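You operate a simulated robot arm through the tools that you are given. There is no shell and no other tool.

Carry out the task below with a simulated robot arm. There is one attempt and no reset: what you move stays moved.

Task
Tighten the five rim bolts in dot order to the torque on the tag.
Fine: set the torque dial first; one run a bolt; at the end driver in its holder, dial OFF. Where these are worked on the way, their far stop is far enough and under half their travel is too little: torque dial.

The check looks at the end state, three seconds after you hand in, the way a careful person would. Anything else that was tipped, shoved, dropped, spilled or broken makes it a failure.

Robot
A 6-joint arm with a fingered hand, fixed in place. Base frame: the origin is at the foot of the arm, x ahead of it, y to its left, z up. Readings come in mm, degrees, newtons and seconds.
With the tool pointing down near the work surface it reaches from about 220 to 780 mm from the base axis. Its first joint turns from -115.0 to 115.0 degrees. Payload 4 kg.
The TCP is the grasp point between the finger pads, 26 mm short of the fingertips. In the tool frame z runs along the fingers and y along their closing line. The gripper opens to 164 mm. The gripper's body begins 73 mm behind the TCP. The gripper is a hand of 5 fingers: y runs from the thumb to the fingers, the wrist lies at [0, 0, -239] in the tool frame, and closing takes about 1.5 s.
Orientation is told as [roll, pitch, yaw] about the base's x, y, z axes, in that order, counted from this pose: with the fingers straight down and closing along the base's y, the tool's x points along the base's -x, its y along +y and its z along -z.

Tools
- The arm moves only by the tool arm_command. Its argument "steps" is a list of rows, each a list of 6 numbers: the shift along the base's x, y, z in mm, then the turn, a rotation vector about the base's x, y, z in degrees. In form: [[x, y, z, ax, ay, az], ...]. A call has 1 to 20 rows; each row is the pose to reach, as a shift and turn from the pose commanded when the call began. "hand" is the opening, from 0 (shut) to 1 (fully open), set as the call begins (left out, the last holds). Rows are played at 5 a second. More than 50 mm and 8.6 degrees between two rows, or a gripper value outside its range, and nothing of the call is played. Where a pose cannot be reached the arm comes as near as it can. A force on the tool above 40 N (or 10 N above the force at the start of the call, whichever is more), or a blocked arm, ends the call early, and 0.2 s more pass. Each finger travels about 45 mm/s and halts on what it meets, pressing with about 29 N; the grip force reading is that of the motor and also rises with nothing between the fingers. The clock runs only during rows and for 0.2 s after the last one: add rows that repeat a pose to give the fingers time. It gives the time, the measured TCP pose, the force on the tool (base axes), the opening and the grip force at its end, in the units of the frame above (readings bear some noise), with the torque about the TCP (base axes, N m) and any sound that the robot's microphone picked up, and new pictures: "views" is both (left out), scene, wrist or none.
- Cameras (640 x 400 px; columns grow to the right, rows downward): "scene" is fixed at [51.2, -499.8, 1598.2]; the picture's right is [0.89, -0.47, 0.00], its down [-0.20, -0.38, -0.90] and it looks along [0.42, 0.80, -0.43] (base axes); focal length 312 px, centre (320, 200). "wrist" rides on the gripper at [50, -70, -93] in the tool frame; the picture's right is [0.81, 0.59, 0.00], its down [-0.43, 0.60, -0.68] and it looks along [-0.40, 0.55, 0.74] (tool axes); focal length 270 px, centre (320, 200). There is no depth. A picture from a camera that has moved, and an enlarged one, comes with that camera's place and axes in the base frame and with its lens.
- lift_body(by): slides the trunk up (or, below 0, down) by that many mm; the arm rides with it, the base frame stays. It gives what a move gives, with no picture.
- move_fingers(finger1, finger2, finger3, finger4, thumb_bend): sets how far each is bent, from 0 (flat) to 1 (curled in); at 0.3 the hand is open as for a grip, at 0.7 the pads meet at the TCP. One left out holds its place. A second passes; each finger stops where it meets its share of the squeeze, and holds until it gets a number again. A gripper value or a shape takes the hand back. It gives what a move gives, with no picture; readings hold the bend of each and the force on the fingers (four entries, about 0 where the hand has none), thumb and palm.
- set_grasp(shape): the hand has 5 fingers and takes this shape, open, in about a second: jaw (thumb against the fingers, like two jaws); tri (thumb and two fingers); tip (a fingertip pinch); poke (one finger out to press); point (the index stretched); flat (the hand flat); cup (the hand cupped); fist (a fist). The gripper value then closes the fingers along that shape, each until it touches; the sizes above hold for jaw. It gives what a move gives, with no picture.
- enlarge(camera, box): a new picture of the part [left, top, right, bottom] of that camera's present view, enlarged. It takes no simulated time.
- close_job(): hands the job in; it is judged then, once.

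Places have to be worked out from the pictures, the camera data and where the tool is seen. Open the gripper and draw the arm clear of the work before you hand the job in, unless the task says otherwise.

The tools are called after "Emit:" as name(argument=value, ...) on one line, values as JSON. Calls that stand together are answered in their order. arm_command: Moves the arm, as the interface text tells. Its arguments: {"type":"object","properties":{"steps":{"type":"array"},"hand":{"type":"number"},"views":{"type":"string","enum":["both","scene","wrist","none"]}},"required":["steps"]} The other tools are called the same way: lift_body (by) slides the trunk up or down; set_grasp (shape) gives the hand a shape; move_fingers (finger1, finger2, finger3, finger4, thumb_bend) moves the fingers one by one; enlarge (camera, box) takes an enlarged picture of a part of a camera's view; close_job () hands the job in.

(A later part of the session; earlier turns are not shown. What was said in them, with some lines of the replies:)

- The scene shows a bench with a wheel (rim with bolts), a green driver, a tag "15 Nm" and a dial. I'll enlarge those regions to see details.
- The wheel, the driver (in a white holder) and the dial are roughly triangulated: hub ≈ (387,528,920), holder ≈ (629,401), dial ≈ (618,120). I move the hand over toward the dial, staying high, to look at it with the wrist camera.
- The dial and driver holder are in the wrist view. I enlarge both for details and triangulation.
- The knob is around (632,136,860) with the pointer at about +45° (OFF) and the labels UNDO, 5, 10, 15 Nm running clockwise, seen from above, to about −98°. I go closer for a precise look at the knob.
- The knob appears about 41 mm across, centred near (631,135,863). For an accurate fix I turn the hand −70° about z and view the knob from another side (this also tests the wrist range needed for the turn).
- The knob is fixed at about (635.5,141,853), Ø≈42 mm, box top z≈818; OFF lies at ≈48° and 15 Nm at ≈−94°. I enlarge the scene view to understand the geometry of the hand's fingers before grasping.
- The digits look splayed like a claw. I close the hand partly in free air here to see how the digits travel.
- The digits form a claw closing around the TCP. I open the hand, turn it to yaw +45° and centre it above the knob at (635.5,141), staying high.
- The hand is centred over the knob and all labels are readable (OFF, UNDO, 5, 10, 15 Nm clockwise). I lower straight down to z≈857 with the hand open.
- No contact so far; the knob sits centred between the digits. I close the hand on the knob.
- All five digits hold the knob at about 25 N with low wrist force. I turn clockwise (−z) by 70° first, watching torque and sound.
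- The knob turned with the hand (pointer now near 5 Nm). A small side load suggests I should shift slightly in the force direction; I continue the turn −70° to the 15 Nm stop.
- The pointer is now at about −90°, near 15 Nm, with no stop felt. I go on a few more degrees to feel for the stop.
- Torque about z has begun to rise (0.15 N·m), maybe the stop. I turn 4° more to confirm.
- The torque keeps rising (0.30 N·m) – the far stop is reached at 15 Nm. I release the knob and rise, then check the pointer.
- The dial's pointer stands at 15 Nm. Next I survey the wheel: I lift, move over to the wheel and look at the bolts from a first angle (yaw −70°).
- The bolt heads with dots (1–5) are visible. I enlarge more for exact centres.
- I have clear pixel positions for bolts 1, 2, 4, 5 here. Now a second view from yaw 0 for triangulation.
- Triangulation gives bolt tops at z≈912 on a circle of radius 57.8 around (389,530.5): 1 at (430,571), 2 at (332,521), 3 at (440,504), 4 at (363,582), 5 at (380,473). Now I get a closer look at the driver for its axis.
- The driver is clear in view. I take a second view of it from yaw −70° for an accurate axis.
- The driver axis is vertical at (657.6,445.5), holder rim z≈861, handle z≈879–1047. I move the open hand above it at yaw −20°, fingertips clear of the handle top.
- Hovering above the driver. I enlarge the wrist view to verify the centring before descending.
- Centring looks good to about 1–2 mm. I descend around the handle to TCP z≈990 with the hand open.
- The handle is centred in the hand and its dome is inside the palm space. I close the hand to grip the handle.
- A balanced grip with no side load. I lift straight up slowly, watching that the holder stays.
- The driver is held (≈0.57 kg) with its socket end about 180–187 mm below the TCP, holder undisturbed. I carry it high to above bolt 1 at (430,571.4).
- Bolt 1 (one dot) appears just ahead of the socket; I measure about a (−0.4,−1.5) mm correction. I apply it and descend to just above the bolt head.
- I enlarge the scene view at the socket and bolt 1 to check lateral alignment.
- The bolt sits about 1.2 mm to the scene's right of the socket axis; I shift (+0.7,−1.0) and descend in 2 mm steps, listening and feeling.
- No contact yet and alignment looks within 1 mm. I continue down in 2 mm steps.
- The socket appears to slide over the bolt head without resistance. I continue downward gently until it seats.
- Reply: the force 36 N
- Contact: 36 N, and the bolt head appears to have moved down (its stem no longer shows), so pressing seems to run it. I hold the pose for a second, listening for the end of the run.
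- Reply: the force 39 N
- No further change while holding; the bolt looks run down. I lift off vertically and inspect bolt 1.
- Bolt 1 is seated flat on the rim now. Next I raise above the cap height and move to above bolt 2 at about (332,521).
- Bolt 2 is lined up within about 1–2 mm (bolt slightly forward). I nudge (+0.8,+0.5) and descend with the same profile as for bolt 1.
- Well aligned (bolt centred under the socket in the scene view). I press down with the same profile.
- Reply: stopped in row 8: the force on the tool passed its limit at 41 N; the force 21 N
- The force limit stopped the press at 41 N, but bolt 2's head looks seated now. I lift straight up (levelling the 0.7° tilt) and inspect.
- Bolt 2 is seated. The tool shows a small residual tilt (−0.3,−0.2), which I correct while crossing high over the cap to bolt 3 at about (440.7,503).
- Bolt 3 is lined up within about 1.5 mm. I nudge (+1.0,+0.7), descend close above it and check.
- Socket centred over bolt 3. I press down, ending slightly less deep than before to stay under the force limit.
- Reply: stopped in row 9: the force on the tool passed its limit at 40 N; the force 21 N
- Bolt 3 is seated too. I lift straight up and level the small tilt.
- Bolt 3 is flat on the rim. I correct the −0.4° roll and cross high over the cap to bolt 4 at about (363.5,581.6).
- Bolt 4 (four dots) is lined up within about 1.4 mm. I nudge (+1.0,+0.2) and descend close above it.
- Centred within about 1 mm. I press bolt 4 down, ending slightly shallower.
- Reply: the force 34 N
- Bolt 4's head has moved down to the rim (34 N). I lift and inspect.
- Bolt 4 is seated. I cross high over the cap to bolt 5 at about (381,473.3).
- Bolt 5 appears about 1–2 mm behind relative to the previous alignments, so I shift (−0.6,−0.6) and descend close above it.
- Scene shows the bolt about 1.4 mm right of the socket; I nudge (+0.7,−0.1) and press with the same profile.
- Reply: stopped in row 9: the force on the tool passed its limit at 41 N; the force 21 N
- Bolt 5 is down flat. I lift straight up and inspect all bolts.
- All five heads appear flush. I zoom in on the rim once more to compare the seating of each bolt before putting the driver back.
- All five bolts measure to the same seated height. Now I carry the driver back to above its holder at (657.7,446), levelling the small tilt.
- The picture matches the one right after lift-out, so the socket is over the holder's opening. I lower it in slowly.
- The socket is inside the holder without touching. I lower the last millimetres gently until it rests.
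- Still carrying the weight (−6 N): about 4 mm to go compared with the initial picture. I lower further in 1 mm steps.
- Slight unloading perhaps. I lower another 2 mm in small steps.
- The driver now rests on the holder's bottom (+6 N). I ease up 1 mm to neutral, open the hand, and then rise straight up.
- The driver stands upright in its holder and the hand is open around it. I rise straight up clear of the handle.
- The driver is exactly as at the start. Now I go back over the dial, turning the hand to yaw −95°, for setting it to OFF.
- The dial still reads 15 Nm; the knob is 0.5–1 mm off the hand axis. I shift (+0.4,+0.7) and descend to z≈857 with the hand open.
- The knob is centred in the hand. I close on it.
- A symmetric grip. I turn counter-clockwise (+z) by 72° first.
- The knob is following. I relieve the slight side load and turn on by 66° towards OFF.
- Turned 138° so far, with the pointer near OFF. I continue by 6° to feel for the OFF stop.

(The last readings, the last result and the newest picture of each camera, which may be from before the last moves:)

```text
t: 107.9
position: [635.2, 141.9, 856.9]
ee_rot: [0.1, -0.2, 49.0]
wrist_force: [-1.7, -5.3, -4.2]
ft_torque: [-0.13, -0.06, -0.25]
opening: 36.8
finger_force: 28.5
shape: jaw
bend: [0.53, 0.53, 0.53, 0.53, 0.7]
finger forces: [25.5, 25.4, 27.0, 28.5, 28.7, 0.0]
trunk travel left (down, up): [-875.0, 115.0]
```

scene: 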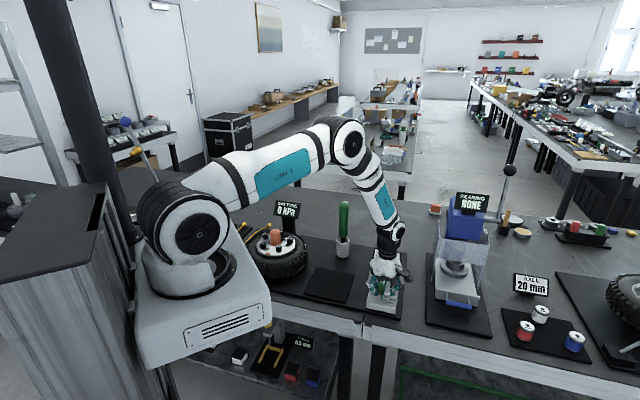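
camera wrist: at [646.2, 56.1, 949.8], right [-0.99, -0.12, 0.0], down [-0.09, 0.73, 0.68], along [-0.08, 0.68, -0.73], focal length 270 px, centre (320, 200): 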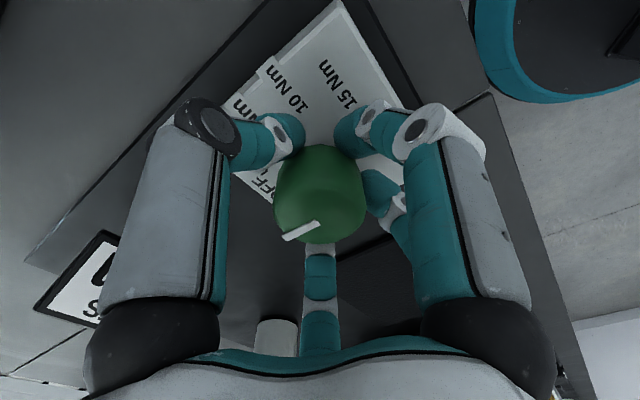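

Torque is now −0.25 N·m: the OFF stop is reached. I turn 2° more to seat it and then release and rise.

Emit:
arm_command(steps=[[0, 0, 0, 0, 0, 1], [0, 0, 0, 0, 0, 2], [0, 0, 0, 0, 0, 2]], views="none")

Emit:
arm_command(steps=[[0, 0, 0, 0, 0, 0], [0, 0, 0, 0, 0, 0], [0, 0, 0, 0, 0, 0], [0, 0, 0, 0, 0, 0], [0, 0, 0, 0, 0, 0], [0, 0, 0, 0, 0, 0], [0, 0, 0, 0, 0, 0], [0, 0, 0, 0, 0, 0], [0, 0, 20, 0, 0, 0], [0, 0, 50, 0, 0, 0], [0, 0, 90, 0, 0, 0], [0, 0, 120, 0, 0, 0], [0, 0, 120, 0, 0, 0]], hand=1.0, views="both")

Emit:
enlarge(camera="wrist", box=[220, 20, 440, 200])

Emit:
enlarge(camera="scene", box=[340, 230, 430, 320])

```text
t: 108.7
position: [635.6, 140.4, 857.1]
ee_rot: [0.3, -0.3, 50.9]
wrist_force: [-1.6, -8.4, -2.3]
ft_torque: [-0.17, -0.06, -0.37]
opening: 36.5
finger_force: 29.2
shape: jaw
bend: [0.53, 0.53, 0.53, 0.53, 0.7]
finger forces: [25.4, 25.2, 27.3, 30.3, 29.8, 0.0]
trunk travel left (down, up): [-875.0, 115.0]
```

```text
t: 111.5
position: [635.9, 140.9, 977.4]
ee_rot: [0.1, -0.2, 51.0]
wrist_force: [-0.7, -0.4, 0.2]
ft_torque: [-0.02, 0.0, 0.03]
opening: 163.9
finger_force: 0.0
shape: jaw
bend: [0.3, 0.3, 0.3, 0.3, 0.3]
finger forces: [0.0, 0.0, 0.0, 0.1, 0.0, 0.0]
trunk travel left (down, up): [-875.0, 115.0]
camera wrist: at [657.9, 58.1, 1070.4], right [-0.97, -0.26, 0.0], down [-0.19, 0.71, 0.68], along [-0.18, 0.66, -0.73], focal length 270 px, centre (320, 200)
```

scene: 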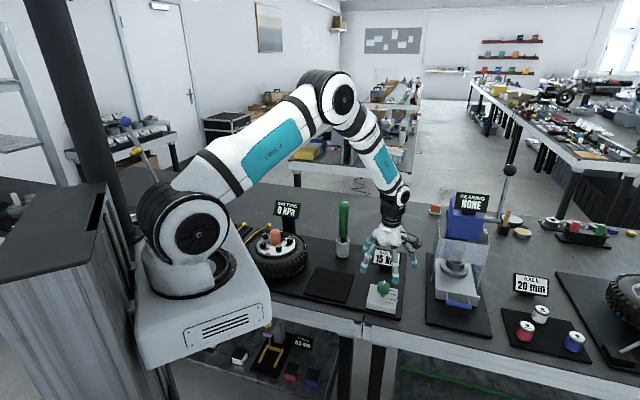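
wrist: 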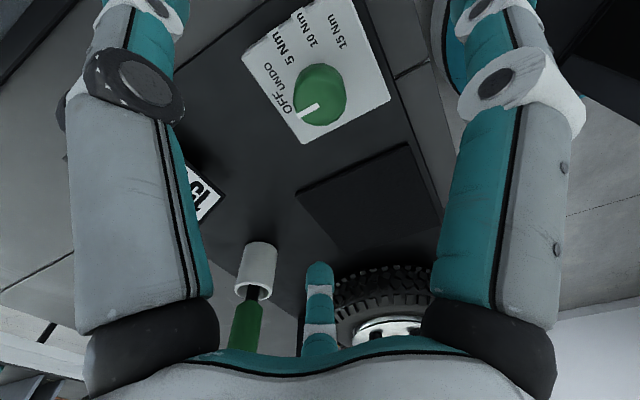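

```text
2.22 times, centred on (330, 110) of wrist
camera zoom: at [657.9, 58.1, 1070.4], right [-0.97, -0.26, 0.0], down [-0.19, 0.71, 0.68], along [-0.18, 0.66, -0.73], focal length 601 px, centre (298, 400)
```

zoom: 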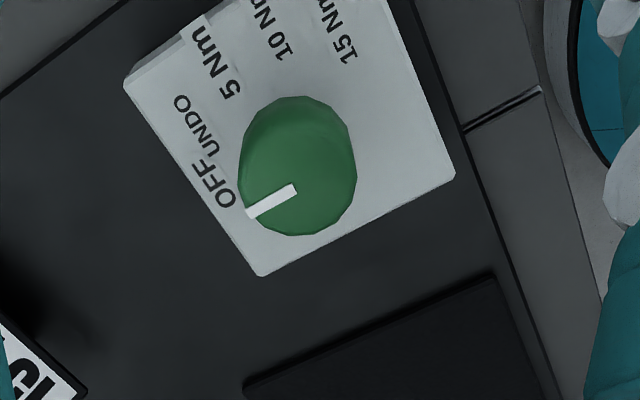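

```text
4.44 times, centred on (385, 275) of scene
camera zoom: at [51.2, -499.8, 1598.2], right [0.89, -0.47, 0.0], down [-0.2, -0.38, -0.9], along [0.42, 0.8, -0.43], focal length 1385 px, centre (31, -133)
```

zoom: 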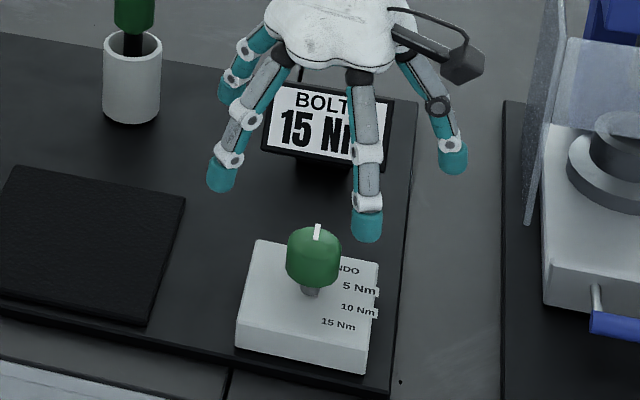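

The dial pointer is back exactly on OFF as at the start. I draw the arm up and back, clear of the work, and then check the whole scene.

Emit:
arm_command(steps=[[0, 0, 40, 0, 0, -5], [0, 0, 80, 0, 0, -11], [-10, 0, 120, 0, 0, -17], [-25, 0, 155, 0, 0, -23], [-45, 0, 185, 0, 0, -29], [-70, 0, 210, 0, 0, -35], [-95, 0, 230, 0, 0, -41], [-120, 0, 250, 0, 0, -46], [-145, 0, 265, 0, 0, -51], [-165, 0, 275, 0, 0, -51], [-180, 0, 280, 0, 0, -51], [-180, 0, 280, 0, 0, -51]], views="both")

Emit:
enlarge(camera="scene", box=[230, 190, 420, 320])

Emit:
enlarge(camera="scene", box=[255, 205, 305, 255])

```text
t: 114.1
position: [455.7, 141.7, 1257.1]
ee_rot: [0.2, -0.2, 0.0]
wrist_force: [0.1, 1.0, 0.5]
ft_torque: [0.01, -0.03, -0.03]
opening: 163.9
finger_force: 0.0
shape: jaw
bend: [0.3, 0.3, 0.3, 0.3, 0.3]
finger forces: [0.0, 0.0, 0.0, 0.1, 0.0, 0.0]
trunk travel left (down, up): [-875.0, 115.0]
camera wrist: at [404.1, 71.9, 1350.0], right [-0.81, 0.59, 0.0], down [0.43, 0.59, 0.68], along [0.4, 0.55, -0.73], focal length 270 px, centre (320, 200)
```

scene: 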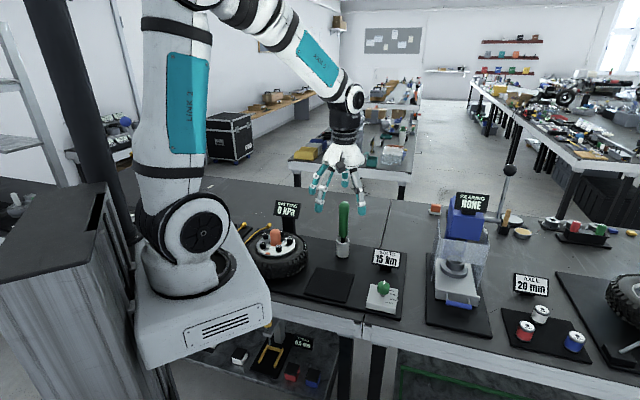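
wrist: 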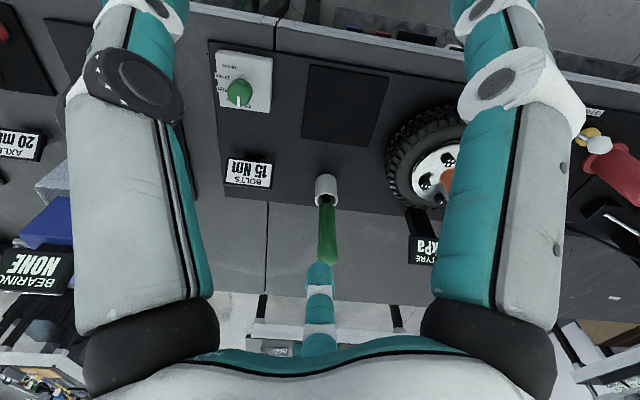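

```text
3.08 times, centred on (325, 255) of scene
camera zoom: at [51.2, -499.8, 1598.2], right [0.89, -0.47, 0.0], down [-0.2, -0.38, -0.9], along [0.42, 0.8, -0.43], focal length 959 px, centre (305, 31)
```

zoom: 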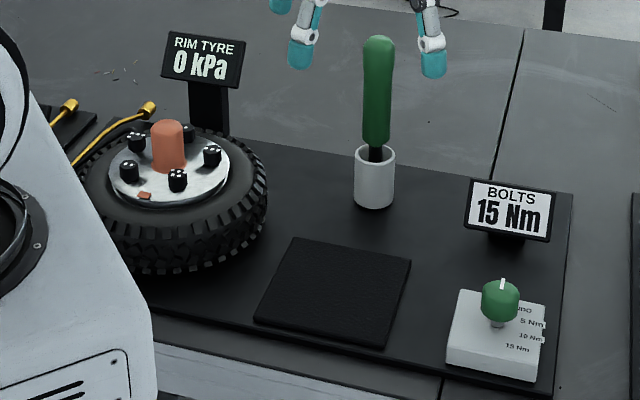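

```text
8.00 times, centred on (280, 230) of scene
camera zoom: at [51.2, -499.8, 1598.2], right [0.89, -0.47, 0.0], down [-0.2, -0.38, -0.9], along [0.42, 0.8, -0.43], focal length 2492 px, centre (640, -40)
```

zoom: 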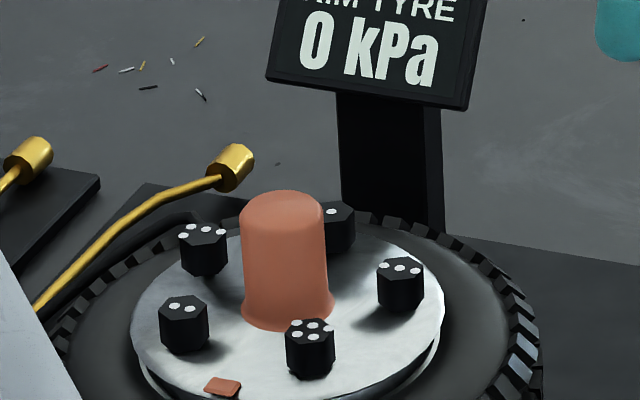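

All five bolts are seated to the same height, run once each in the order 1–5 with the dial at 15 Nm. The driver is in its holder, the dial is at OFF, nothing else has moved, and the arm is clear with the hand open. I hand the job in.

Emit:
close_job()

```text
The job is handed in.
```

I tightened the five rim bolts in dot order (1 to 5), one run each, with the torque dial at 15 Nm, and handed the job in.

- **Dial:** I turned it to its far stop at 15 Nm before touching the driver, and back to its stop at OFF after the last bolt.
- **Bolts:** each head ran down about 5 mm. Measured afterwards, all five sit at the same height.
- **Torque not confirmed:** no click or end-of-run sound was picked up on any bolt. That they reached 15 Nm is judged from the dial setting and the seated heads, not from a reading.
- **Force limit:** the press on bolts 2, 3 and 5 was cut off at the 40 N limit. Their heads already looked seated in the pictures taken right after, so I did not run them again.
- **End state:** the driver stands in its holder as it did at the start. In the last pictures nothing else has moved, and the arm is clear with the hand open.
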